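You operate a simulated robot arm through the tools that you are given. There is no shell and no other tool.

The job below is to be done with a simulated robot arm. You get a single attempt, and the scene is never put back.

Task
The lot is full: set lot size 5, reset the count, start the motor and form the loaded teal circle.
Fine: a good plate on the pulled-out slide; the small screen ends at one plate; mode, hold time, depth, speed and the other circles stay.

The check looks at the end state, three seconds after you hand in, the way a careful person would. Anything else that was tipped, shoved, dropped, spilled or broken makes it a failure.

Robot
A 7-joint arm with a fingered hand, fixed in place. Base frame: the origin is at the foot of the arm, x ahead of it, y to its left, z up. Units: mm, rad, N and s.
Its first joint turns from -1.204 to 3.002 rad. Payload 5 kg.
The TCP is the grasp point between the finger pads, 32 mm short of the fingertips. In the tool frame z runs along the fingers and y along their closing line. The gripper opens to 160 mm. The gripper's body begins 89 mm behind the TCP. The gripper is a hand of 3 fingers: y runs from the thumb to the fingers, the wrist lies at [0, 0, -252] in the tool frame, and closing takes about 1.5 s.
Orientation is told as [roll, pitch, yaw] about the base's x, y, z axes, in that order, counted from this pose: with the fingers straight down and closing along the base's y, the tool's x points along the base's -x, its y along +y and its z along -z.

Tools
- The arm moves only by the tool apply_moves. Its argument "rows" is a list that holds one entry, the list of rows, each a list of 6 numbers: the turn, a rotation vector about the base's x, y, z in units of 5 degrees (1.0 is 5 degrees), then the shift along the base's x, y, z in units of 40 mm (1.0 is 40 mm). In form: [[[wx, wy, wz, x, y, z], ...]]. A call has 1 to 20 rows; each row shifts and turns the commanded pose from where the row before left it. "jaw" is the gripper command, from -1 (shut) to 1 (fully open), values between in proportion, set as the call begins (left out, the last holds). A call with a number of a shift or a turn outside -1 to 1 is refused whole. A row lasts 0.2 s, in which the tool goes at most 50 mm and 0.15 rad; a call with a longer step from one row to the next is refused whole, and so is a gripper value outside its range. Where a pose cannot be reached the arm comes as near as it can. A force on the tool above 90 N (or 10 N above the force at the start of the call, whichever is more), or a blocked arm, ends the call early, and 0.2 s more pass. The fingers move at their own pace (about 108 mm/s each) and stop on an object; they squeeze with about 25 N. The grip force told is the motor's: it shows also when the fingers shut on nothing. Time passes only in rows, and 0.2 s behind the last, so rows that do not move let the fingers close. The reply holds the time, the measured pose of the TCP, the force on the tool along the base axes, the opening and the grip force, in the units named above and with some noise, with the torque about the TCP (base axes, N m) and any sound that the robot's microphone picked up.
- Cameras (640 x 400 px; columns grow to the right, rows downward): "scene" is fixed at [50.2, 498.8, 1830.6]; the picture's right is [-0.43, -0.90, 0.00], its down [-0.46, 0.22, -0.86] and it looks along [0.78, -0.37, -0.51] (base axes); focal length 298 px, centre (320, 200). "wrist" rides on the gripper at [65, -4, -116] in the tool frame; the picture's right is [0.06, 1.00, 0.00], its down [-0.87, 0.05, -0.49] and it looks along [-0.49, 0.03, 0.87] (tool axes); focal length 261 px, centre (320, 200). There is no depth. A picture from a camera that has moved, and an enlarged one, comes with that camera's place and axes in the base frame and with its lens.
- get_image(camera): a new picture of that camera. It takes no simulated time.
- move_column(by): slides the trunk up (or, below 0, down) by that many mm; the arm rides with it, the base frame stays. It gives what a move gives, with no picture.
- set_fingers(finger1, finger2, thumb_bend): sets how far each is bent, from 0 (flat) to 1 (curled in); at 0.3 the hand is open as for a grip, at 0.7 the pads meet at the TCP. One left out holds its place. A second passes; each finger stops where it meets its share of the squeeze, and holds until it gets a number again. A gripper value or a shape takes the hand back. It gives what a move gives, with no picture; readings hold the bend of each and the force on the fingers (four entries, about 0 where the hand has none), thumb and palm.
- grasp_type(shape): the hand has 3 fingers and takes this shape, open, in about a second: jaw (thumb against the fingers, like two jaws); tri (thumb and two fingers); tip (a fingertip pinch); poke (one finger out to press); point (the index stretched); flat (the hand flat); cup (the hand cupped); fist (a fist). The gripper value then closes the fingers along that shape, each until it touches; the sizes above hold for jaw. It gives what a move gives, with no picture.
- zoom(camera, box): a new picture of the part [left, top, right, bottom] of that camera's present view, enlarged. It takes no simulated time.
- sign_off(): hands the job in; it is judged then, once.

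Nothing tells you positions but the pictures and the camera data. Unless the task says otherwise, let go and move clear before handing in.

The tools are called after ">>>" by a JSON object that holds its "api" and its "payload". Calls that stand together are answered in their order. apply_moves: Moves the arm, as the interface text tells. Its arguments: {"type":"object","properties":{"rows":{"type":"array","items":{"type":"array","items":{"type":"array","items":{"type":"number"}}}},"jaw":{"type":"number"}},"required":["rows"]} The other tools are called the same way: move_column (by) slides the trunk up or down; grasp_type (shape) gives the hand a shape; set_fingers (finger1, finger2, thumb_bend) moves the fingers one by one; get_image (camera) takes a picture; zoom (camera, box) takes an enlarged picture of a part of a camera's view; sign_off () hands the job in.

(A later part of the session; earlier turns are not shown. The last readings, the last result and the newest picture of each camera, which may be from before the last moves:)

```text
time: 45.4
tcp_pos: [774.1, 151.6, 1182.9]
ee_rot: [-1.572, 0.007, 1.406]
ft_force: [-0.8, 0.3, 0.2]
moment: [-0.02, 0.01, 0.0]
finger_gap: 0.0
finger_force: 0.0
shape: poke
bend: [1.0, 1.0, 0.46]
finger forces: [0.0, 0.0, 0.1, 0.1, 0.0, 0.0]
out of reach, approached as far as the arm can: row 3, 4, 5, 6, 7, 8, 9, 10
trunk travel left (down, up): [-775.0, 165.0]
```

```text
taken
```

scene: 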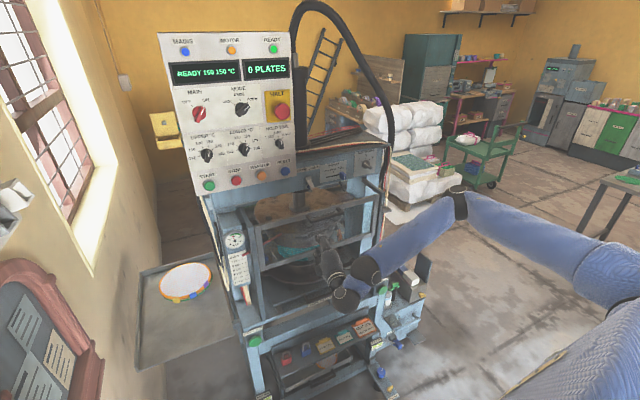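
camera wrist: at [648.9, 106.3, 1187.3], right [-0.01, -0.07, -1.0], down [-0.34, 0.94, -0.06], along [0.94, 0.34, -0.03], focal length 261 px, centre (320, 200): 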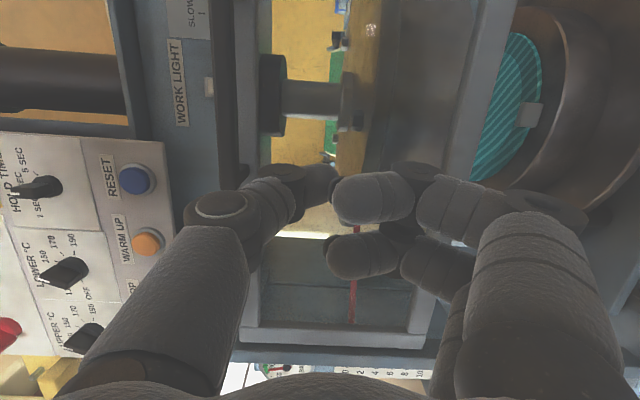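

The guard is raised, covering about z 1074 to 1262 at x 858, with its handle at about (842, 101, 1230). I'll move right to look at the grey knob outside the right post and at the right-hand station.

>>> {"api": "apply_moves", "payload": {"rows": [[[0, 0, 0, -0.3, -0.9, 0], [0, 0, 0, -0.3, -0.9, 0], [0, 0, 0, 0, -1, 0], [0, 0, 0, 0, -1, 0], [0, 0, 0, 0, -1, 0], [0, 0, 0, 0, -1, 0], [0, 0, 0, 0, -1, 0], [0, 0, 0, 0, -1, 0], [0, 0, 0, 0, -1, 0], [0, 0, 0, 0, -1, 0], [0, 0, 0, 0, -1, 0], [0, 0, 0, 0, -1, 0], [0, 0, 0, 0, -1, 0]]]}}

>>> {"api": "grasp_type", "payload": {"shape": "jaw"}}

>>> {"api": "get_image", "payload": {"camera": "wrist"}}

>>> {"api": "get_image", "payload": {"camera": "scene"}}

```text
time: 48.4
tcp_pos: [748.2, -359.9, 1147.4]
ee_rot: [-1.516, 0.015, 1.404]
ft_force: [-0.9, -0.1, 0.3]
moment: [-0.03, 0.04, -0.02]
finger_gap: 0.0
finger_force: 0.2
shape: poke
bend: [1.0, 1.0, 0.46]
finger forces: [0.0, 0.1, 0.1, 0.0, 0.0, 0.0]
out of reach, approached as far as the arm can: row 1, 2
trunk travel left (down, up): [-775.0, 165.0]
stopped in row 13: the arm was blocked; the commanded pose is now the measured one
```

```text
time: 49.3
tcp_pos: [750.6, -360.6, 1147.5]
ee_rot: [-1.518, 0.017, 1.407]
ft_force: [-0.1, -0.4, 0.4]
moment: [-0.03, 0.02, 0.0]
finger_gap: 159.9
finger_force: 0.1
shape: jaw
bend: [0.3, 0.3, 0.3]
finger forces: [0.1, 0.0, 0.1, 0.0, 0.0, 0.0]
trunk travel left (down, up): [-775.0, 165.0]
```

```text
taken
camera wrist: at [625.3, -406.1, 1158.8], right [-0.07, -0.07, -1.0], down [-0.34, 0.94, -0.04], along [0.94, 0.34, -0.08], focal length 261 px, centre (320, 200)
```

wrist: 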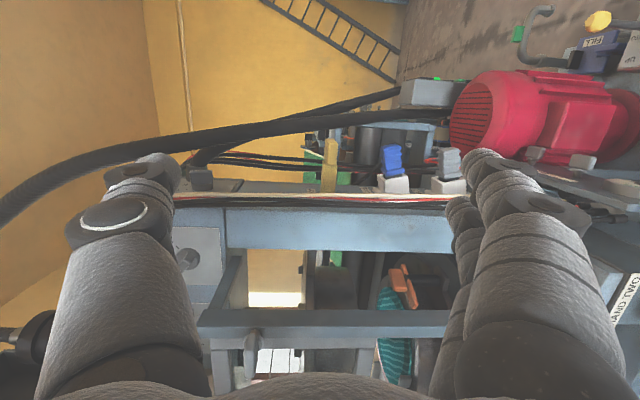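

```text
taken
```

scene: 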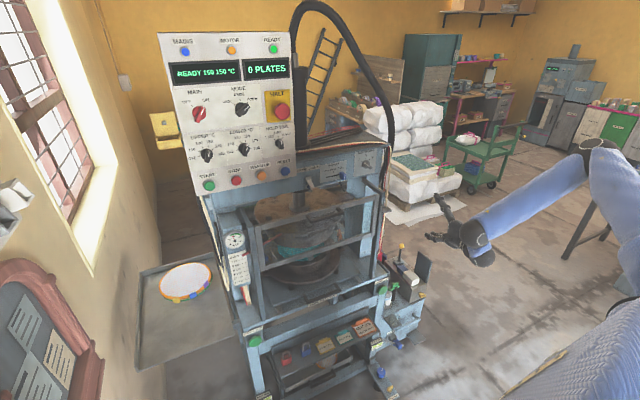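

>>> {"api": "zoom", "payload": {"camera": "wrist", "box": [180, 200, 460, 400]}}

>>> {"api": "zoom", "payload": {"camera": "scene", "box": [200, 180, 400, 305]}}

>>> {"api": "zoom", "payload": {"camera": "scene", "box": [360, 180, 440, 240]}}

>>> {"api": "zoom", "payload": {"camera": "wrist", "box": [480, 0, 640, 140]}}

```text
2.00 times, centred on (320, 300) of wrist
camera zoom: at [625.3, -406.1, 1158.8], right [-0.07, -0.07, -1.0], down [-0.34, 0.94, -0.04], along [0.94, 0.34, -0.08], focal length 521 px, centre (320, 0)
```

zoom: 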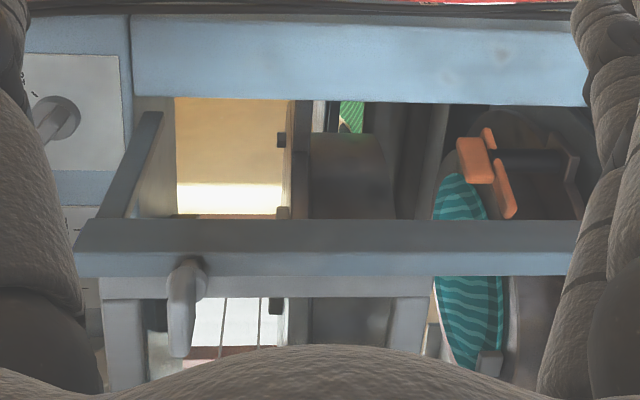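

```text
3.20 times, centred on (300, 242) of scene
camera zoom: at [50.2, 498.8, 1830.6], right [-0.43, -0.9, 0.0], down [-0.46, 0.22, -0.86], along [0.78, -0.37, -0.51], focal length 953 px, centre (384, 64)
```

zoom: 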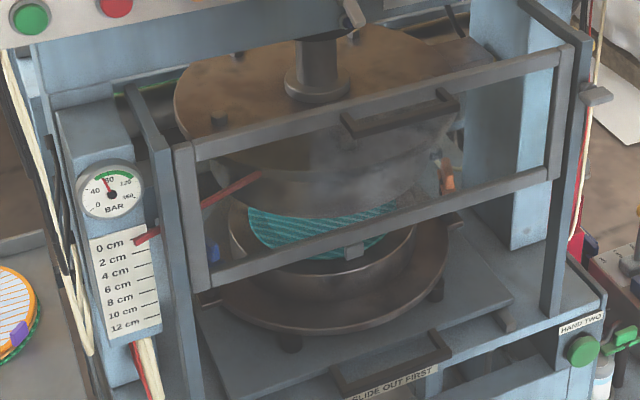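

```text
6.67 times, centred on (400, 210) of scene
camera zoom: at [50.2, 498.8, 1830.6], right [-0.43, -0.9, 0.0], down [-0.46, 0.22, -0.86], along [0.78, -0.37, -0.51], focal length 1985 px, centre (-213, 133)
```

zoom: 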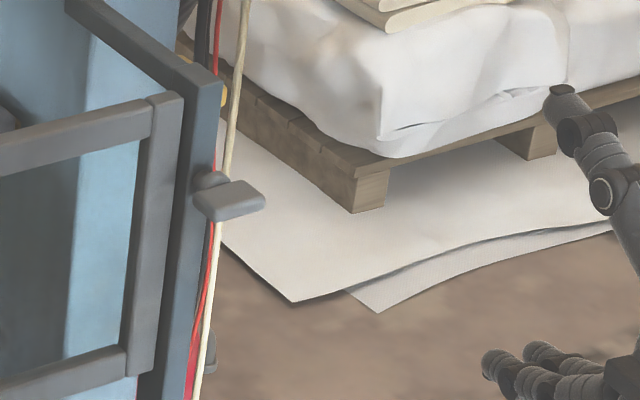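

```text
2.86 times, centred on (560, 70) of wrist
camera zoom: at [625.3, -406.1, 1158.8], right [-0.07, -0.07, -1.0], down [-0.34, 0.94, -0.04], along [0.94, 0.34, -0.08], focal length 745 px, centre (-366, 571)
```

zoom: 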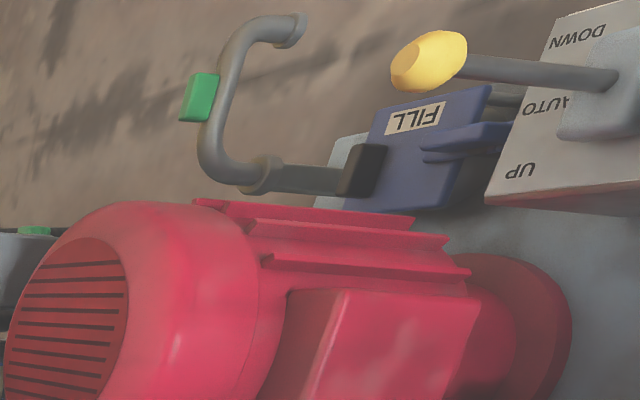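

The gauge now reads about 80 bar. I'll turn the hand left to look closely at the grey knob on the right guard post.

>>> {"api": "apply_moves", "payload": {"rows": [[[0, 0, 1, 0, 0, 0], [0, 0, 1, 0, 0, 0], [0, 0, 1, 0, 0, 0], [0, 0, 1, 0, 0, 0.5], [0, 0, 1, 0, 0, 0.5], [0, 0, 0, 0, 0, 0]]]}}

>>> {"api": "get_image", "payload": {"camera": "wrist"}}

>>> {"api": "zoom", "payload": {"camera": "wrist", "box": [240, 180, 400, 280]}}

```text
time: 50.7
tcp_pos: [669.5, -219.0, 1167.8]
ee_rot: [-1.521, 0.015, 1.824]
ft_force: [-0.3, 0.4, 0.7]
moment: [0.0, -0.01, 0.02]
finger_gap: 159.8
finger_force: 0.1
shape: jaw
bend: [0.3, 0.3, 0.3]
finger forces: [0.0, 0.1, 0.0, 0.1, 0.0, 0.1]
out of reach, approached as far as the arm can: row 1, 2, 3, 4, 5
trunk travel left (down, up): [-775.0, 165.0]
```

```text
taken
camera wrist: at [573.7, -310.1, 1179.1], right [-0.03, -0.09, -1.0], down [-0.7, 0.72, -0.04], along [0.72, 0.69, -0.08], focal length 261 px, centre (320, 200)
```

wrist: 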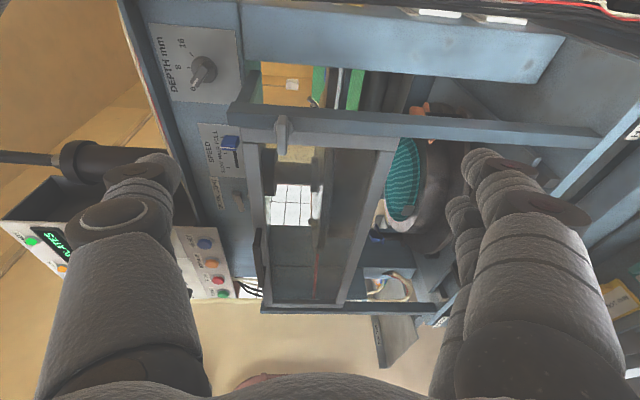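

```text
4.00 times, centred on (320, 230) of wrist
camera zoom: at [573.7, -310.1, 1179.1], right [-0.03, -0.09, -1.0], down [-0.7, 0.72, -0.04], along [0.72, 0.69, -0.08], focal length 1043 px, centre (320, 80)
```

zoom: 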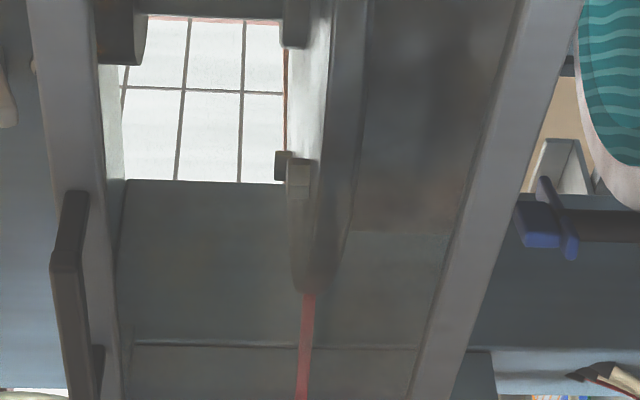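

>>> {"api": "zoom", "payload": {"camera": "wrist", "box": [230, 80, 390, 180]}}

>>> {"api": "zoom", "payload": {"camera": "wrist", "box": [230, 200, 480, 360]}}

>>> {"api": "get_image", "payload": {"camera": "scene"}}

```text
4.00 times, centred on (310, 130) of wrist
camera zoom: at [573.7, -310.1, 1179.1], right [-0.03, -0.09, -1.0], down [-0.7, 0.72, -0.04], along [0.72, 0.69, -0.08], focal length 1043 px, centre (360, 480)
```

zoom: 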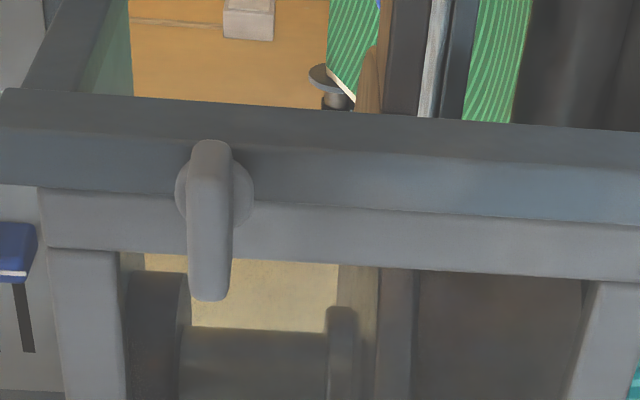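

```text
2.50 times, centred on (355, 280) of wrist
camera zoom: at [573.7, -310.1, 1179.1], right [-0.03, -0.09, -1.0], down [-0.7, 0.72, -0.04], along [0.72, 0.69, -0.08], focal length 652 px, centre (232, 0)
```

zoom: 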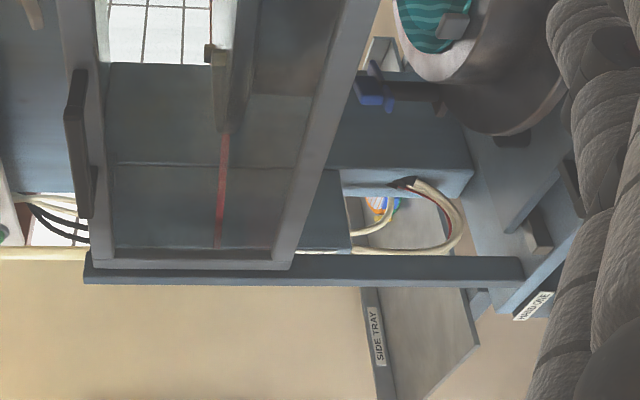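

```text
taken
```

scene: 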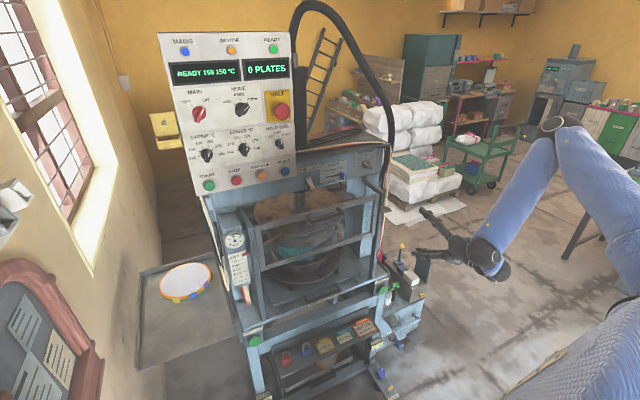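

The lever on the right guard post pivots at (849, -159, 1202) and points toward me. I'll lower the trunk for better reach at this height and then try the guard handle.

>>> {"api": "move_column", "payload": {"by": -300}}

>>> {"api": "get_image", "payload": {"camera": "wrist"}}

>>> {"api": "get_image", "payload": {"camera": "scene"}}

```text
time: 53.7
tcp_pos: [669.8, -217.2, 870.2]
ee_rot: [-1.522, 0.016, 1.823]
ft_force: [-0.1, 0.6, 0.1]
moment: [0.04, -0.02, -0.02]
finger_gap: 159.8
finger_force: 0.1
shape: jaw
bend: [0.3, 0.3, 0.3]
finger forces: [0.0, 0.1, 0.0, 0.1, 0.0, 0.1]
trunk travel left (down, up): [-475.0, 465.0]
```

```text
taken
camera wrist: at [573.7, -309.4, 879.5], right [-0.03, -0.09, -1.0], down [-0.7, 0.72, -0.04], along [0.72, 0.69, -0.08], focal length 261 px, centre (320, 200)
```

wrist: 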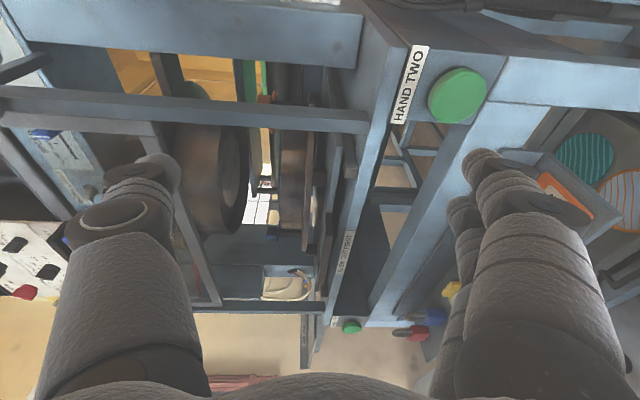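

```text
taken
```

scene: 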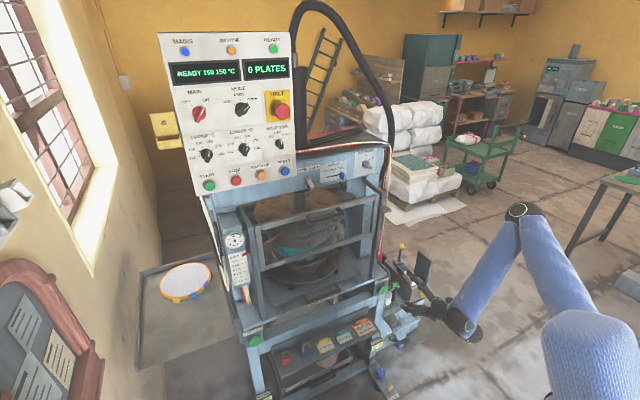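

>>> {"api": "zoom", "payload": {"camera": "wrist", "box": [360, 40, 520, 140]}}

>>> {"api": "zoom", "payload": {"camera": "wrist", "box": [160, 60, 400, 210]}}

>>> {"api": "zoom", "payload": {"camera": "wrist", "box": [220, 180, 480, 345]}}

>>> {"api": "zoom", "payload": {"camera": "wrist", "box": [520, 100, 640, 260]}}

```text
4.00 times, centred on (440, 90) of wrist
camera zoom: at [573.7, -309.4, 879.5], right [-0.03, -0.09, -1.0], down [-0.7, 0.72, -0.04], along [0.72, 0.69, -0.08], focal length 1043 px, centre (-160, 640)
```

zoom: 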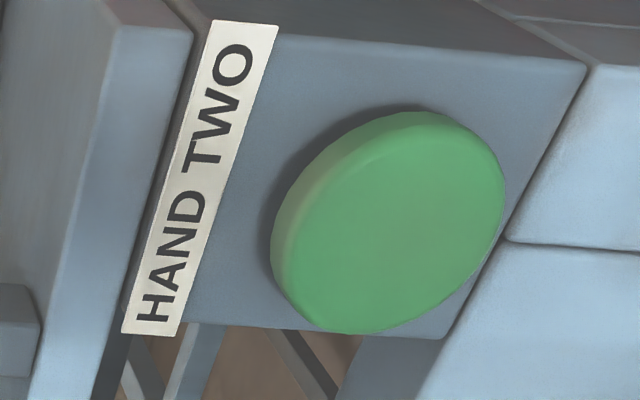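

```text
2.67 times, centred on (280, 135) of wrist
camera zoom: at [573.7, -309.4, 879.5], right [-0.03, -0.09, -1.0], down [-0.7, 0.72, -0.04], along [0.72, 0.69, -0.08], focal length 695 px, centre (427, 373)
```

zoom: 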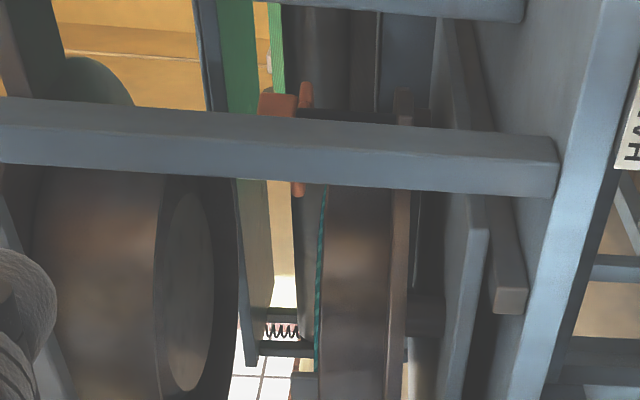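

```text
2.42 times, centred on (350, 262) of wrist
camera zoom: at [573.7, -309.4, 879.5], right [-0.03, -0.09, -1.0], down [-0.7, 0.72, -0.04], along [0.72, 0.69, -0.08], focal length 632 px, centre (247, 48)
```

zoom: 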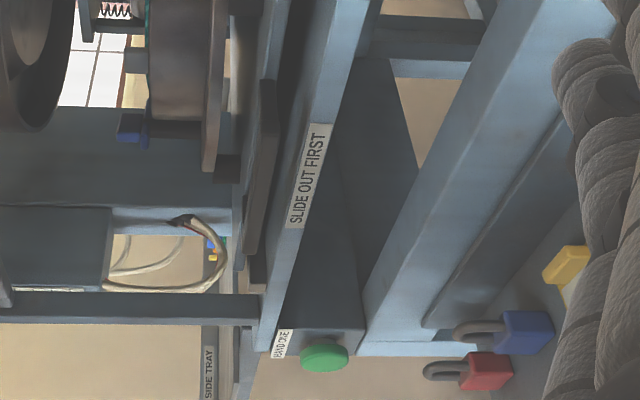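

```text
2.50 times, centred on (580, 180) of wrist
camera zoom: at [573.7, -309.4, 879.5], right [-0.03, -0.09, -1.0], down [-0.7, 0.72, -0.04], along [0.72, 0.69, -0.08], focal length 652 px, centre (-330, 250)
```

zoom: 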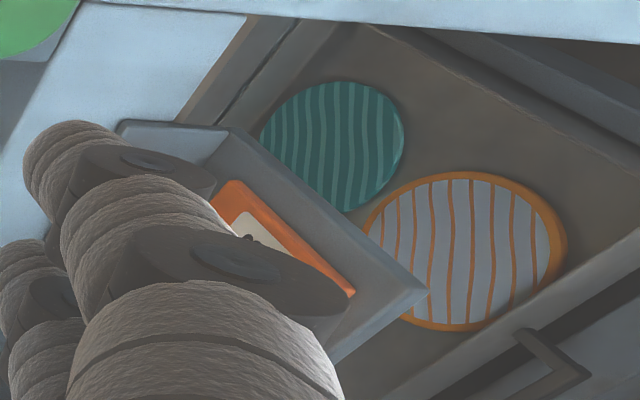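

HAND TWO faces me, and the guard handle is at (843, 101, 1247). I'll square the tool up and go to the front of the handle with the jaw set vertically.

>>> {"api": "apply_moves", "payload": {"rows": [[[0, -0.56, -0.9, 0, 0, 0.5], [0, 0, -1, 0, 0, 0.9], [0, 0, -1, 0, 0.2, 0.9], [0, 0, 0, 0, 0.5, 0.9], [0, 0, 0, 0, 0.5, 0.9], [0, 0, 0, 0, 0.5, 0.9], [0, 0, 0, 0, 0.5, 0.9], [0, 0, 0, 0, 0.5, 0.9], [0, 0, 0, 0, 0.5, 0.9], [0, 0, 0, 0, 0.5, 0.9], [0, 0, 0, 0, 0.9, 0.4], [0, 0, 0, 0, 0.9, 0], [0, 0, 0, 0, 0.9, 0], [0, 0, 0, 0, 0.9, 0], [0, 0, 0, 0, 0.7, 0], [0, 0, 0, 0, 0, 0]]], "jaw": -0.1}}

>>> {"api": "get_image", "payload": {"camera": "wrist"}}

>>> {"api": "get_image", "payload": {"camera": "scene"}}

```text
time: 57.1
tcp_pos: [704.7, 175.3, 1215.1]
ee_rot: [-1.573, 0.029, 1.637]
ft_force: [0.7, -0.9, -0.1]
moment: [0.01, -0.04, -0.02]
finger_gap: 71.7
finger_force: 0.0
shape: jaw
bend: [0.73, 0.73, 0.7]
finger forces: [0.0, 0.0, 0.1, 0.1, 0.0, 0.0]
out of reach, approached as far as the arm can: row 1, 2, 3, 4
trunk travel left (down, up): [-475.0, 465.0]
```

```text
taken
camera wrist: at [593.1, 102.7, 1220.1], right [0.01, -0.09, -1.0], down [-0.55, 0.83, -0.08], along [0.84, 0.55, -0.04], focal length 261 px, centre (320, 200)
```

wrist: 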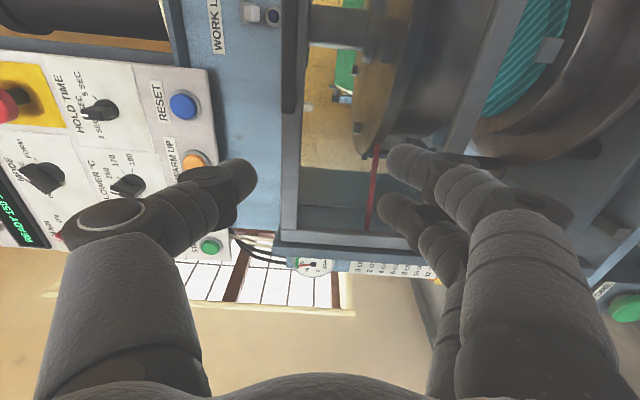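

```text
taken
```

scene: 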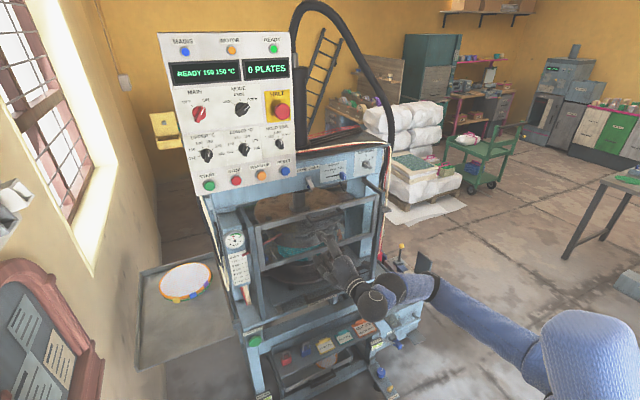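

>>> {"api": "apply_moves", "payload": {"rows": [[[0, 0, -0.75, 0.3, -0.9, 0.4], [0, 0, 0, 0.5, -0.9, 0.4], [0, 0, 0, 0.5, 0, 0], [0, 0, 0, 0, 0, 0]]]}}

>>> {"api": "get_image", "payload": {"camera": "wrist"}}

>>> {"api": "zoom", "payload": {"camera": "scene", "box": [250, 170, 410, 270]}}

```text
time: 58.1
tcp_pos: [755.6, 101.3, 1244.9]
ee_rot: [-1.572, 0.027, 1.572]
ft_force: [-0.8, 0.2, -0.7]
moment: [-0.02, 0.01, -0.01]
finger_gap: 72.1
finger_force: 0.0
shape: jaw
bend: [0.73, 0.73, 0.7]
finger forces: [0.0, 0.0, 0.0, 0.0, 0.1, 0.1]
trunk travel left (down, up): [-475.0, 465.0]
```

```text
taken
camera wrist: at [639.6, 36.0, 1250.5], right [0.0, -0.09, -1.0], down [-0.49, 0.87, -0.08], along [0.87, 0.49, -0.04], focal length 261 px, centre (320, 200)
```

wrist: 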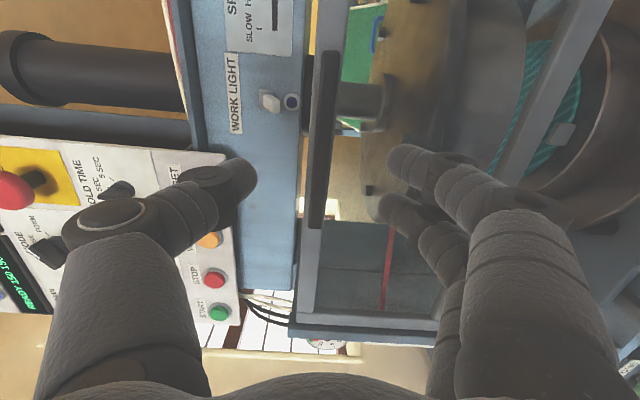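

```text
4.00 times, centred on (330, 220) of scene
camera zoom: at [50.2, 498.8, 1830.6], right [-0.43, -0.9, 0.0], down [-0.46, 0.22, -0.86], along [0.78, -0.37, -0.51], focal length 1191 px, centre (280, 120)
```

zoom: 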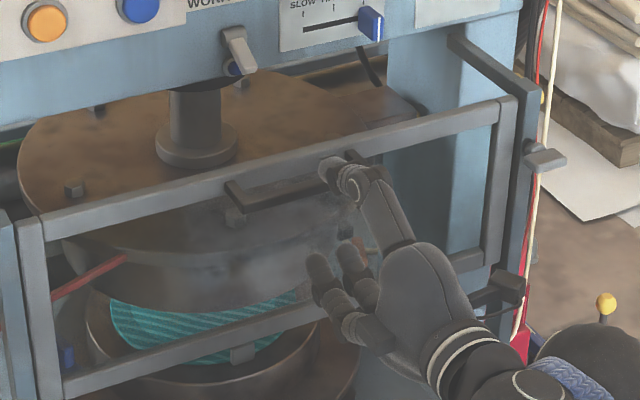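

The handle lies level with the tool at about z 1244. I'll move in until the fingertips straddle it and then close gently.

>>> {"api": "apply_moves", "payload": {"rows": [[[0, 0, 0, 0.5, 0, 0], [0, 0, 0, 0.4, 0, 0], [0, 0, 0, 0.2, 0, 0], [0, 0, 0, 0, 0, 0]]]}}

>>> {"api": "get_image", "payload": {"camera": "wrist"}}

>>> {"api": "zoom", "payload": {"camera": "scene", "box": [270, 180, 390, 255]}}

```text
time: 59.1
tcp_pos: [799.4, 101.0, 1245.8]
ee_rot: [-1.573, 0.028, 1.573]
ft_force: [0.4, 0.3, -0.3]
moment: [0.0, 0.02, 0.0]
finger_gap: 71.8
finger_force: 0.1
shape: jaw
bend: [0.73, 0.73, 0.7]
finger forces: [0.1, 0.2, 0.0, 0.0, 0.1, 0.0]
trunk travel left (down, up): [-475.0, 465.0]
```

```text
taken
camera wrist: at [684.4, 36.1, 1251.5], right [0.0, -0.09, -1.0], down [-0.49, 0.87, -0.08], along [0.87, 0.49, -0.04], focal length 261 px, centre (320, 200)
```

wrist: 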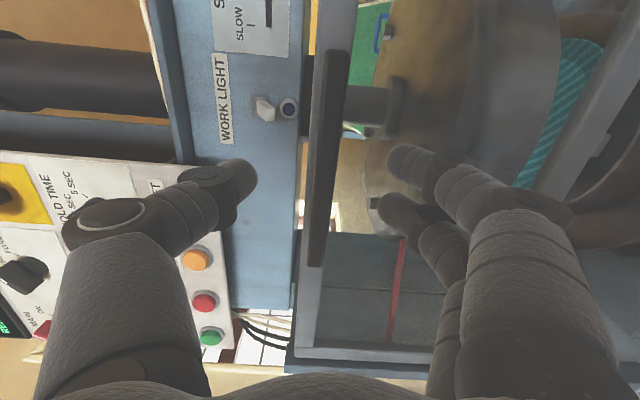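

```text
5.33 times, centred on (330, 218) of scene
camera zoom: at [50.2, 498.8, 1830.6], right [-0.43, -0.9, 0.0], down [-0.46, 0.22, -0.86], along [0.78, -0.37, -0.51], focal length 1588 px, centre (267, 107)
```

zoom: 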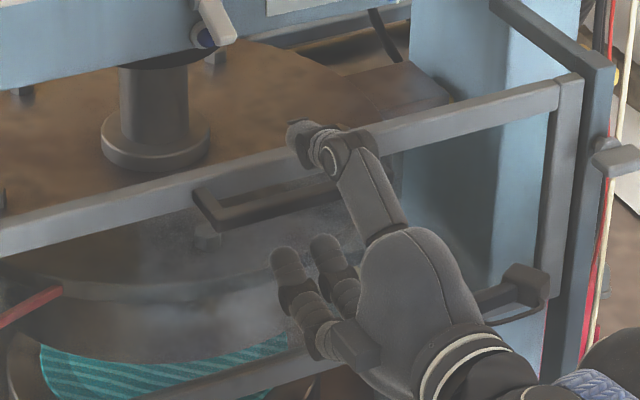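

>>> {"api": "apply_moves", "payload": {"rows": [[[0, 0, 0, 0.15, 0.1, 0], [0, 0, 0, 0.15, 0, 0], [0, 0, 0, 0, 0, 0]]]}}

>>> {"api": "apply_moves", "payload": {"rows": [[[0, 0, 0, 0, 0, 0], [0, 0, 0, 0, 0, 0], [0, 0, 0, 0, 0, 0], [0, 0, 0, 0, 0, 0], [0, 0, 0, 0, 0, 0]]], "jaw": -1}}

>>> {"api": "get_image", "payload": {"camera": "wrist"}}

>>> {"api": "zoom", "payload": {"camera": "scene", "box": [270, 180, 390, 255]}}

```text
time: 59.9
tcp_pos: [813.1, 104.9, 1246.5]
ee_rot: [-1.572, 0.028, 1.571]
ft_force: [-0.2, 0.1, 0.3]
moment: [-0.03, 0.02, 0.01]
finger_gap: 72.2
finger_force: 0.1
shape: jaw
bend: [0.73, 0.73, 0.7]
finger forces: [0.0, 0.0, 0.1, 0.0, 0.1, 0.0]
trunk travel left (down, up): [-475.0, 465.0]
```

```text
time: 61.1
tcp_pos: [815.0, 104.6, 1246.3]
ee_rot: [-1.57, 0.029, 1.572]
ft_force: [10.1, 0.9, 2.2]
moment: [0.02, -0.09, 0.02]
finger_gap: 4.0
finger_force: 24.3
shape: jaw
bend: [0.71, 0.71, 0.71]
finger forces: [9.6, 9.5, 0.0, 0.0, 21.3, 0.0]
trunk travel left (down, up): [-475.0, 465.0]
```

```text
taken
camera wrist: at [698.4, 40.2, 1251.1], right [0.0, -0.09, -1.0], down [-0.49, 0.87, -0.08], along [0.87, 0.49, -0.04], focal length 261 px, centre (320, 200)
```

wrist: 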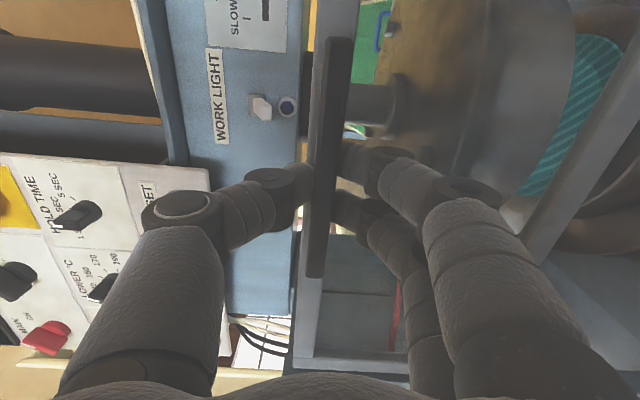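

```text
5.33 times, centred on (330, 218) of scene
camera zoom: at [50.2, 498.8, 1830.6], right [-0.43, -0.9, 0.0], down [-0.46, 0.22, -0.86], along [0.78, -0.37, -0.51], focal length 1588 px, centre (267, 107)
```

zoom: 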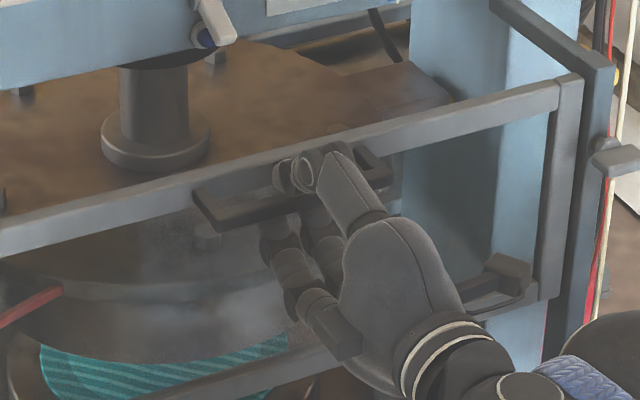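

The fingers hold the handle bar. I'll pull down gently and watch the force.

>>> {"api": "apply_moves", "payload": {"rows": [[[0, 0, 0, 0, 0, -0.3], [0, 0, 0, 0, 0, -0.3], [0, 0, 0, 0, 0, 0]]]}}

>>> {"api": "zoom", "payload": {"camera": "scene", "box": [200, 180, 400, 305]}}

```text
time: 61.9
tcp_pos: [815.1, 105.3, 1220.3]
ee_rot: [-1.572, 0.03, 1.575]
ft_force: [9.9, 0.6, -0.8]
moment: [-0.01, -0.07, 0.02]
finger_gap: 3.5
finger_force: 25.2
shape: jaw
bend: [0.71, 0.71, 0.71]
finger forces: [10.1, 10.1, 0.1, 0.0, 20.4, 0.0]
trunk travel left (down, up): [-475.0, 465.0]
```

```text
3.20 times, centred on (300, 242) of scene
camera zoom: at [50.2, 498.8, 1830.6], right [-0.43, -0.9, 0.0], down [-0.46, 0.22, -0.86], along [0.78, -0.37, -0.51], focal length 953 px, centre (384, 64)
```

zoom: 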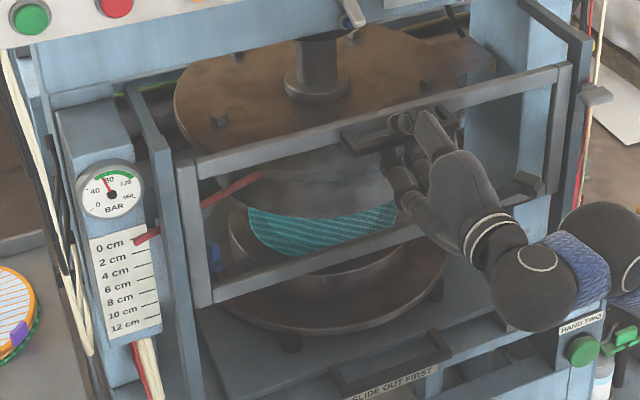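

The guard follows freely. I'll continue down until it stops.

>>> {"api": "apply_moves", "payload": {"rows": [[[0, 0, 0, 0, 0, -0.6], [0, 0, 0, 0, 0, -0.6], [0, 0, 0, 0, 0, -0.6], [0, 0, 0, 0, 0, -0.6], [0, 0, 0, 0, 0, -0.6], [0, 0, 0, 0, 0, 0]]]}}

>>> {"api": "zoom", "payload": {"camera": "scene", "box": [200, 180, 400, 305]}}

```text
time: 63.3
tcp_pos: [814.0, 105.8, 1100.4]
ee_rot: [-1.571, 0.029, 1.573]
ft_force: [6.9, 6.5, 1.5]
moment: [0.05, -0.04, 0.13]
finger_gap: 3.3
finger_force: 24.9
shape: jaw
bend: [0.71, 0.71, 0.71]
finger forces: [9.0, 8.8, 0.0, 0.1, 20.0, 0.1]
trunk travel left (down, up): [-475.0, 465.0]
```

```text
3.20 times, centred on (300, 242) of scene
camera zoom: at [50.2, 498.8, 1830.6], right [-0.43, -0.9, 0.0], down [-0.46, 0.22, -0.86], along [0.78, -0.37, -0.51], focal length 953 px, centre (384, 64)
```

zoom: 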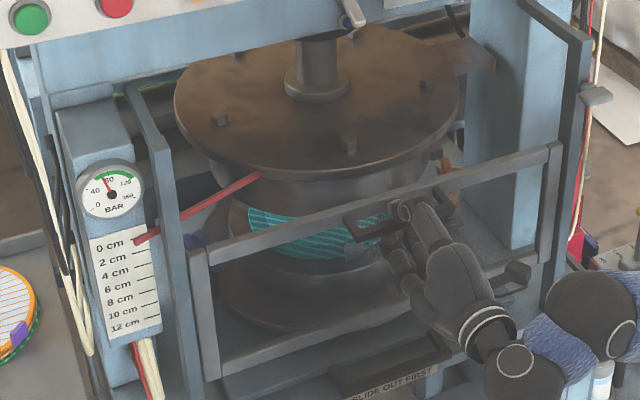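

>>> {"api": "apply_moves", "payload": {"rows": [[[0, 0, 0, 0, 0, -0.5], [0, 0, 0, 0, 0, -0.5], [0, 0, 0, 0, 0, -0.4], [0, 0, 0, 0, 0, -0.3], [0, 0, 0, 0, 0, -0.2], [0, 0, 0, 0, 0, 0]]]}}

>>> {"api": "zoom", "payload": {"camera": "scene", "box": [200, 180, 400, 305]}}

>>> {"api": "get_image", "payload": {"camera": "wrist"}}

```text
time: 64.7
tcp_pos: [808.6, 105.7, 1032.0]
ee_rot: [-1.578, 0.028, 1.57]
ft_force: [-12.4, -1.2, 55.4]
moment: [0.1, -1.43, -0.02]
finger_gap: 6.9
finger_force: 24.9
shape: jaw
bend: [0.74, 0.73, 0.65]
finger forces: [0.0, 0.1, 0.0, 0.0, 50.4, 0.0]
trunk travel left (down, up): [-475.0, 465.0]
```

```text
3.20 times, centred on (300, 242) of scene
camera zoom: at [50.2, 498.8, 1830.6], right [-0.43, -0.9, 0.0], down [-0.46, 0.22, -0.86], along [0.78, -0.37, -0.51], focal length 953 px, centre (384, 64)
```

zoom: 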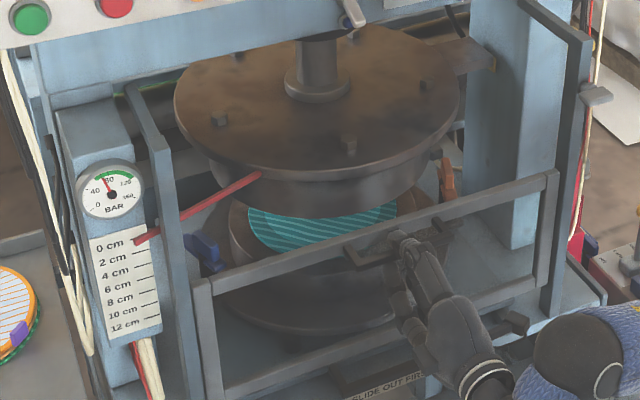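

```text
taken
camera wrist: at [693.0, 39.4, 1035.5], right [0.01, -0.09, -1.0], down [-0.49, 0.87, -0.08], along [0.87, 0.49, -0.04], focal length 261 px, centre (320, 200)
```

wrist: 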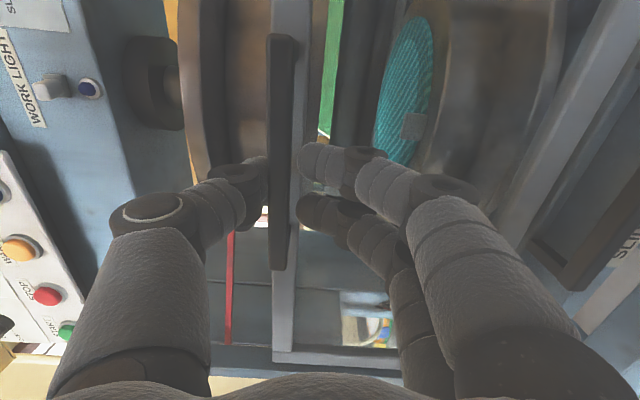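

The guard has reached its lower stop. I'll relax, open the jaw and back away.

>>> {"api": "apply_moves", "payload": {"rows": [[[0, 0, 0, 0, 0, 0.25], [0, 0, 0, 0, 0, 0], [0, 0, 0, 0, 0, 0]]]}}

>>> {"api": "apply_moves", "payload": {"rows": [[[0, 0, 0, 0, 0, 0], [0, 0, 0, 0, 0, 0], [0, 0, 0, 0, 0, 0], [0, 0, 0, 0, 0, 0], [0, 0, 0, -0.5, 0, 0], [0, 0, 0, -0.8, 0, 0], [0, 0, 0, 0, 0, 0]]], "jaw": 0.0}}

>>> {"api": "get_image", "payload": {"camera": "scene"}}

>>> {"api": "zoom", "payload": {"camera": "scene", "box": [150, 25, 310, 125]}}

>>> {"api": "zoom", "payload": {"camera": "scene", "box": [200, 180, 400, 305]}}

```text
time: 65.5
tcp_pos: [811.0, 103.8, 1037.9]
ee_rot: [-1.574, 0.028, 1.572]
ft_force: [-13.3, -3.9, 34.2]
moment: [0.11, -0.92, -0.06]
finger_gap: 5.7
finger_force: 25.2
shape: jaw
bend: [0.74, 0.73, 0.67]
finger forces: [3.8, 3.1, 0.0, 0.0, 35.7, 0.0]
trunk travel left (down, up): [-475.0, 465.0]
```

```text
time: 67.1
tcp_pos: [760.7, 106.0, 1035.1]
ee_rot: [-1.573, 0.029, 1.574]
ft_force: [0.5, 0.2, 0.0]
moment: [0.0, 0.05, -0.02]
finger_gap: 79.4
finger_force: 0.0
shape: jaw
bend: [0.72, 0.72, 0.7]
finger forces: [0.1, 0.0, 0.0, 0.0, 0.1, 0.1]
trunk travel left (down, up): [-475.0, 465.0]
```

```text
taken
```

scene: 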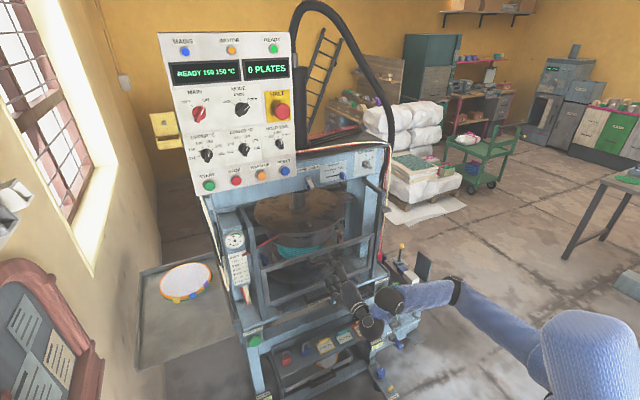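

```text
4.00 times, centred on (230, 75) of scene
camera zoom: at [50.2, 498.8, 1830.6], right [-0.43, -0.9, 0.0], down [-0.46, 0.22, -0.86], along [0.78, -0.37, -0.51], focal length 1191 px, centre (680, 700)
```

zoom: 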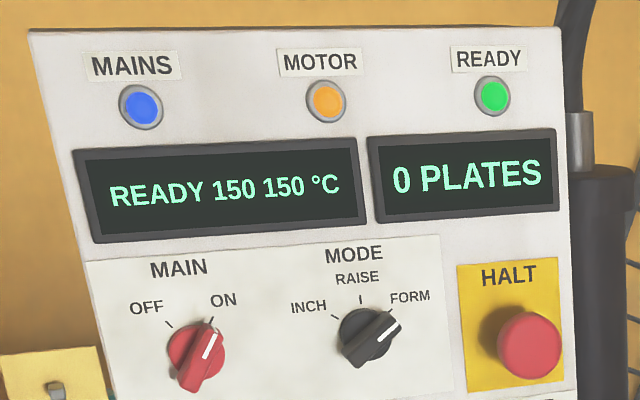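

```text
3.20 times, centred on (300, 242) of scene
camera zoom: at [50.2, 498.8, 1830.6], right [-0.43, -0.9, 0.0], down [-0.46, 0.22, -0.86], along [0.78, -0.37, -0.51], focal length 953 px, centre (384, 64)
```

zoom: 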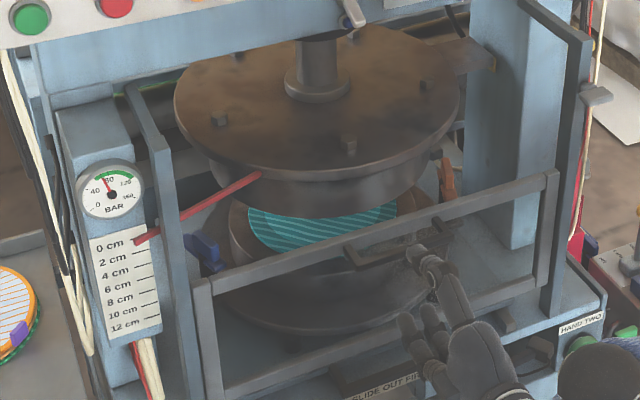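

The guard stays down. Next are the hand buttons. I'll form the poke shape, pitch the tool 45 degrees down, and move left above HAND ONE, watching a white object near the left side.

>>> {"api": "grasp_type", "payload": {"shape": "poke"}}

>>> {"api": "apply_moves", "payload": {"rows": [[[0, 0, 0, -0.8, 0, 0], [0, 1, 0, -0.5, 0, 0], [0, 1, 0, 0, 0.3, 0], [0, 1, 0, 0, 0.5, 0], [0, 1, 0, 0, 0.5, 0], [0, 1, 0, 0, 0.7, 0], [0, 1, 0, 0, 0.7, 0], [0, 1, 0, 0, 0.7, 0], [0, 1, 0, 0, 0.7, 0], [0, 1, 0, 0, 0.7, 0], [0, 0, 0, 0, 1, 0], [0, 0, 0, 0, 1, 0], [0, 0, 0, 0, 1, 0], [0, 0, 0, 0, 0.6, 0], [0, 0, 0, 0, 0, 0]]]}}

>>> {"api": "get_image", "payload": {"camera": "wrist"}}

>>> {"api": "get_image", "payload": {"camera": "scene"}}

```text
time: 68.0
tcp_pos: [760.7, 105.8, 1036.5]
ee_rot: [-1.573, 0.027, 1.571]
ft_force: [-0.1, -0.9, 0.3]
moment: [0.04, 0.0, -0.02]
finger_gap: 0.0
finger_force: 0.1
shape: poke
bend: [1.0, 1.0, 0.46]
finger forces: [0.0, 0.1, 0.0, 0.0, 0.1, 0.0]
trunk travel left (down, up): [-475.0, 465.0]
```

```text
time: 71.2
tcp_pos: [779.9, 281.2, 913.2]
ee_rot: [-0.784, 0.019, 1.591]
ft_force: [-0.4, -0.5, 0.7]
moment: [-0.05, 0.02, -0.03]
finger_gap: 0.1
finger_force: 0.2
shape: poke
bend: [1.0, 1.0, 0.46]
finger forces: [0.0, 0.1, 0.1, 0.0, 0.0, 0.0]
out of reach, approached as far as the arm can: row 5, 6, 7, 8, 9, 10, 11
trunk travel left (down, up): [-475.0, 465.0]
```

```text
taken
camera wrist: at [702.5, 216.0, 997.9], right [-0.7, -0.09, -0.7], down [-0.4, 0.87, 0.29], along [0.58, 0.49, -0.65], focal length 261 px, centre (320, 200)
```

wrist: 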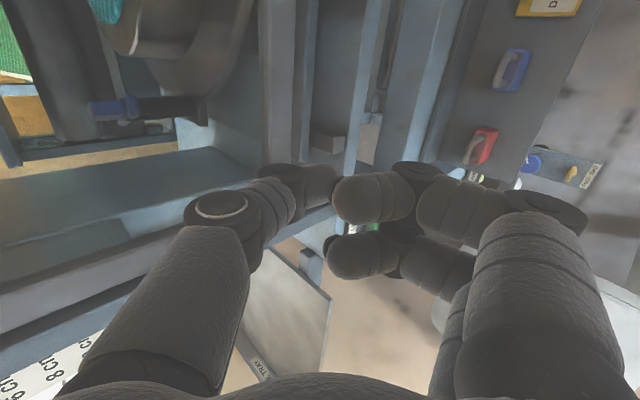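

```text
taken
```

scene: 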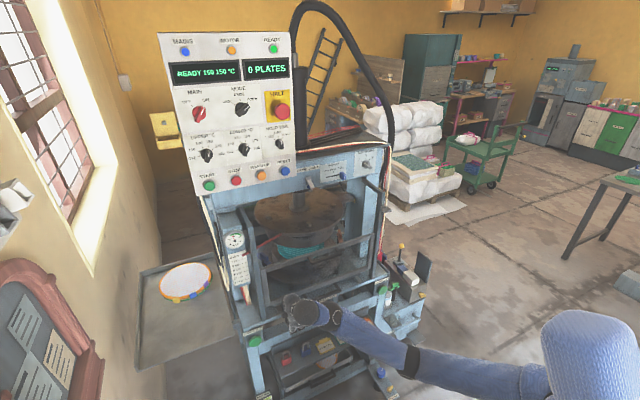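

>>> {"api": "apply_moves", "payload": {"rows": [[[0, 0, 0, -0.2, 0.9, 0], [0, 0, 0, 0, 0.9, 0], [0, 0, 0, 0, 0.9, 0], [0, 0, 0, 0, 0.65, -0.4], [0, 0, 0, 0, 0, -0.8], [0, 0, 0, 0, 0, -0.8], [0, 0, 0, 0, 0, 0]]]}}

>>> {"api": "get_image", "payload": {"camera": "wrist"}}

>>> {"api": "zoom", "payload": {"camera": "scene", "box": [200, 270, 360, 370]}}

```text
time: 72.8
tcp_pos: [771.7, 418.1, 833.4]
ee_rot: [-0.785, 0.019, 1.594]
ft_force: [0.5, 0.1, 0.0]
moment: [-0.01, -0.02, 0.01]
finger_gap: 0.0
finger_force: 0.0
shape: poke
bend: [1.0, 1.0, 0.46]
finger forces: [0.0, 0.0, 0.0, 0.1, 0.1, 0.1]
trunk travel left (down, up): [-475.0, 465.0]
```

```text
taken
camera wrist: at [693.8, 352.5, 919.5], right [-0.7, -0.09, -0.7], down [-0.41, 0.87, 0.29], along [0.58, 0.49, -0.65], focal length 261 px, centre (320, 200)
```

wrist: 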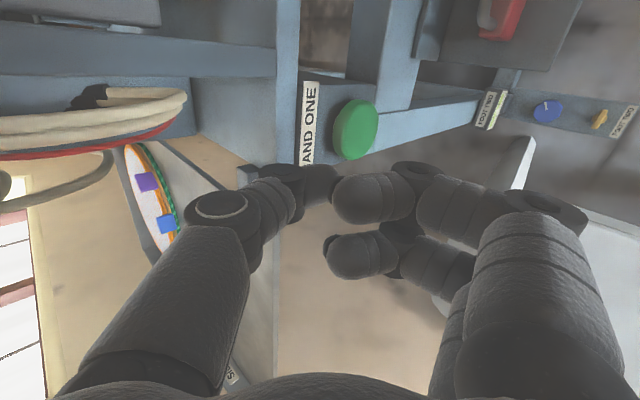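

```text
4.00 times, centred on (280, 320) of scene
camera zoom: at [50.2, 498.8, 1830.6], right [-0.43, -0.9, 0.0], down [-0.46, 0.22, -0.86], along [0.78, -0.37, -0.51], focal length 1191 px, centre (480, -280)
```

zoom: 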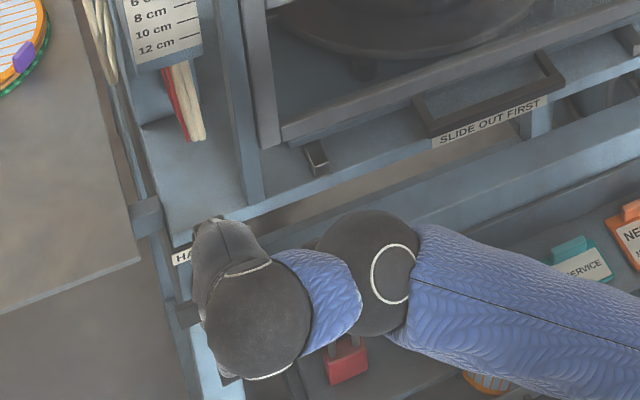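

HAND ONE is at (834, 408, 725). I'll lower the thumb in front of it.

>>> {"api": "apply_moves", "payload": {"rows": [[[0, 0, 0, 0, -0.25, -0.8], [0, 0, 0, 0, 0, -0.8], [0, 0, 0, 0.4, 0, -0.58], [0, 0, 0, 0, 0, 0]]]}}

>>> {"api": "get_image", "payload": {"camera": "wrist"}}

>>> {"api": "zoom", "payload": {"camera": "scene", "box": [200, 290, 360, 390]}}

```text
time: 73.8
tcp_pos: [789.4, 406.7, 747.1]
ee_rot: [-0.787, 0.02, 1.593]
ft_force: [0.1, -0.7, -0.6]
moment: [-0.01, -0.01, 0.03]
finger_gap: 0.0
finger_force: 0.1
shape: poke
bend: [1.0, 1.0, 0.46]
finger forces: [0.1, 0.1, 0.0, 0.0, 0.0, 0.1]
trunk travel left (down, up): [-475.0, 465.0]
```

```text
taken
camera wrist: at [711.4, 340.9, 833.0], right [-0.7, -0.09, -0.7], down [-0.4, 0.87, 0.29], along [0.58, 0.49, -0.65], focal length 261 px, centre (320, 200)
```

wrist: 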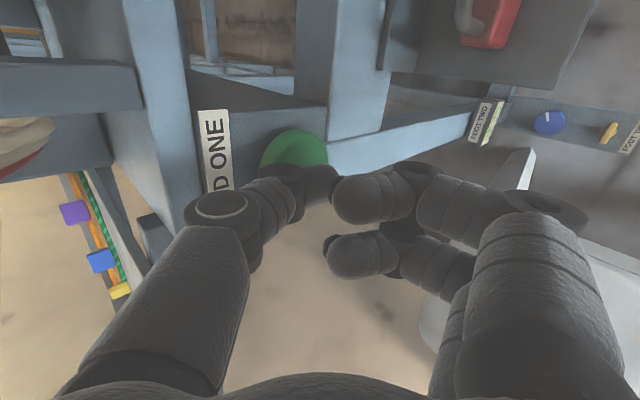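

```text
4.00 times, centred on (280, 340) of scene
camera zoom: at [50.2, 498.8, 1830.6], right [-0.43, -0.9, 0.0], down [-0.46, 0.22, -0.86], along [0.78, -0.37, -0.51], focal length 1191 px, centre (480, -360)
```

zoom: 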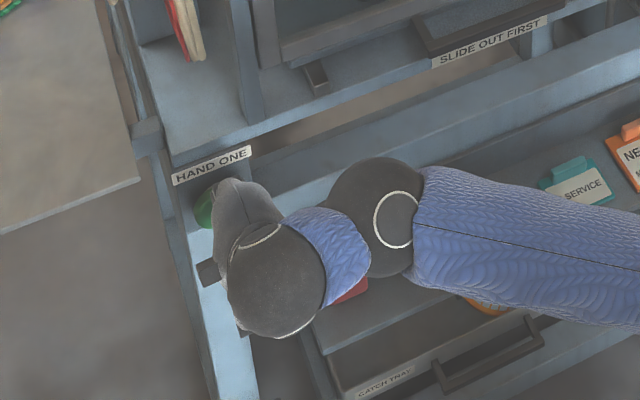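

>>> {"api": "apply_moves", "payload": {"rows": [[[0, 0, 0, 0.4, 0, 0], [0, 0, 0, 0.3, 0, 0], [0, 0, 0, 0.15, 0, 0], [0, 0, 0, 0, 0, 0]]]}}

>>> {"api": "zoom", "payload": {"camera": "scene", "box": [150, 25, 310, 125]}}

>>> {"api": "get_image", "payload": {"camera": "wrist"}}

```text
time: 74.8
tcp_pos: [816.9, 407.0, 752.6]
ee_rot: [-0.793, 0.017, 1.593]
ft_force: [-36.3, -13.7, 42.1]
moment: [0.02, -0.63, -0.12]
finger_gap: 0.0
finger_force: 0.1
shape: poke
bend: [1.0, 1.0, 0.98]
finger forces: [0.0, 0.0, 0.1, 0.1, 56.2, 0.0]
trunk travel left (down, up): [-475.0, 465.0]
heard: click
```

```text
4.00 times, centred on (230, 75) of scene
camera zoom: at [50.2, 498.8, 1830.6], right [-0.43, -0.9, 0.0], down [-0.46, 0.22, -0.86], along [0.78, -0.37, -0.51], focal length 1191 px, centre (680, 700)
```

zoom: 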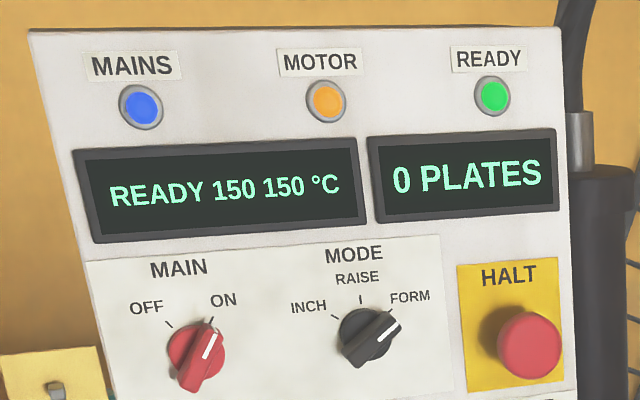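

```text
taken
camera wrist: at [740.0, 341.0, 837.6], right [-0.7, -0.09, -0.71], down [-0.41, 0.86, 0.29], along [0.59, 0.49, -0.64], focal length 261 px, centre (320, 200)
```

wrist: 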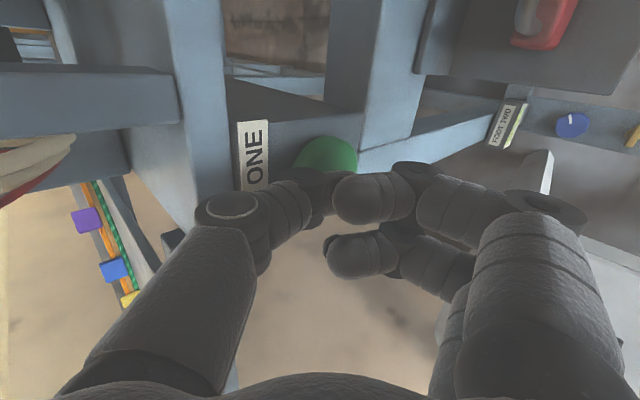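

HAND ONE clicked. I'll retract and check whether it stays in.

>>> {"api": "apply_moves", "payload": {"rows": [[[0, 0, 0, -0.8, 0, 0], [0, 0, 0, -0.5, 0, 0.1]]]}}

>>> {"api": "get_image", "payload": {"camera": "wrist"}}

>>> {"api": "zoom", "payload": {"camera": "scene", "box": [150, 25, 310, 125]}}

```text
time: 75.4
tcp_pos: [769.6, 406.0, 745.9]
ee_rot: [-0.784, 0.018, 1.593]
ft_force: [0.6, -0.2, 0.2]
moment: [0.0, 0.0, 0.02]
finger_gap: 0.0
finger_force: 0.0
shape: poke
bend: [1.0, 1.0, 0.46]
finger forces: [0.0, 0.1, 0.1, 0.0, 0.0, 0.0]
trunk travel left (down, up): [-475.0, 465.0]
```

```text
taken
camera wrist: at [692.1, 340.6, 832.8], right [-0.7, -0.09, -0.7], down [-0.4, 0.87, 0.29], along [0.58, 0.49, -0.65], focal length 261 px, centre (320, 200)
```

wrist: 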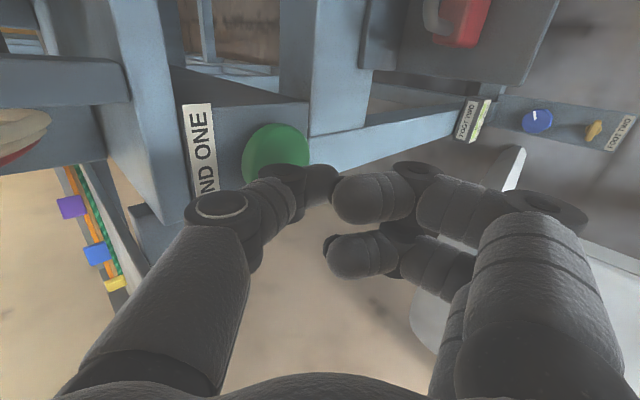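

```text
4.00 times, centred on (230, 75) of scene
camera zoom: at [50.2, 498.8, 1830.6], right [-0.43, -0.9, 0.0], down [-0.46, 0.22, -0.86], along [0.78, -0.37, -0.51], focal length 1191 px, centre (680, 700)
```

zoom: 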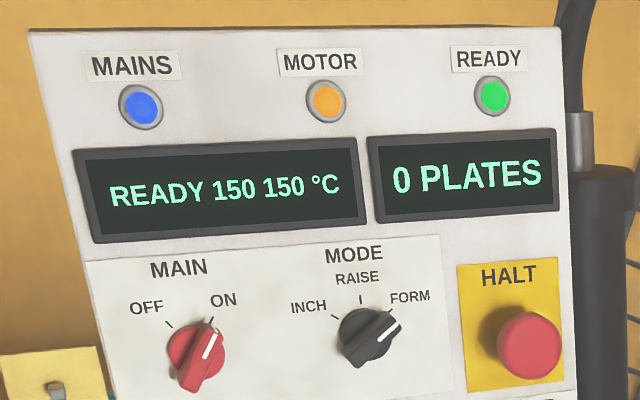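

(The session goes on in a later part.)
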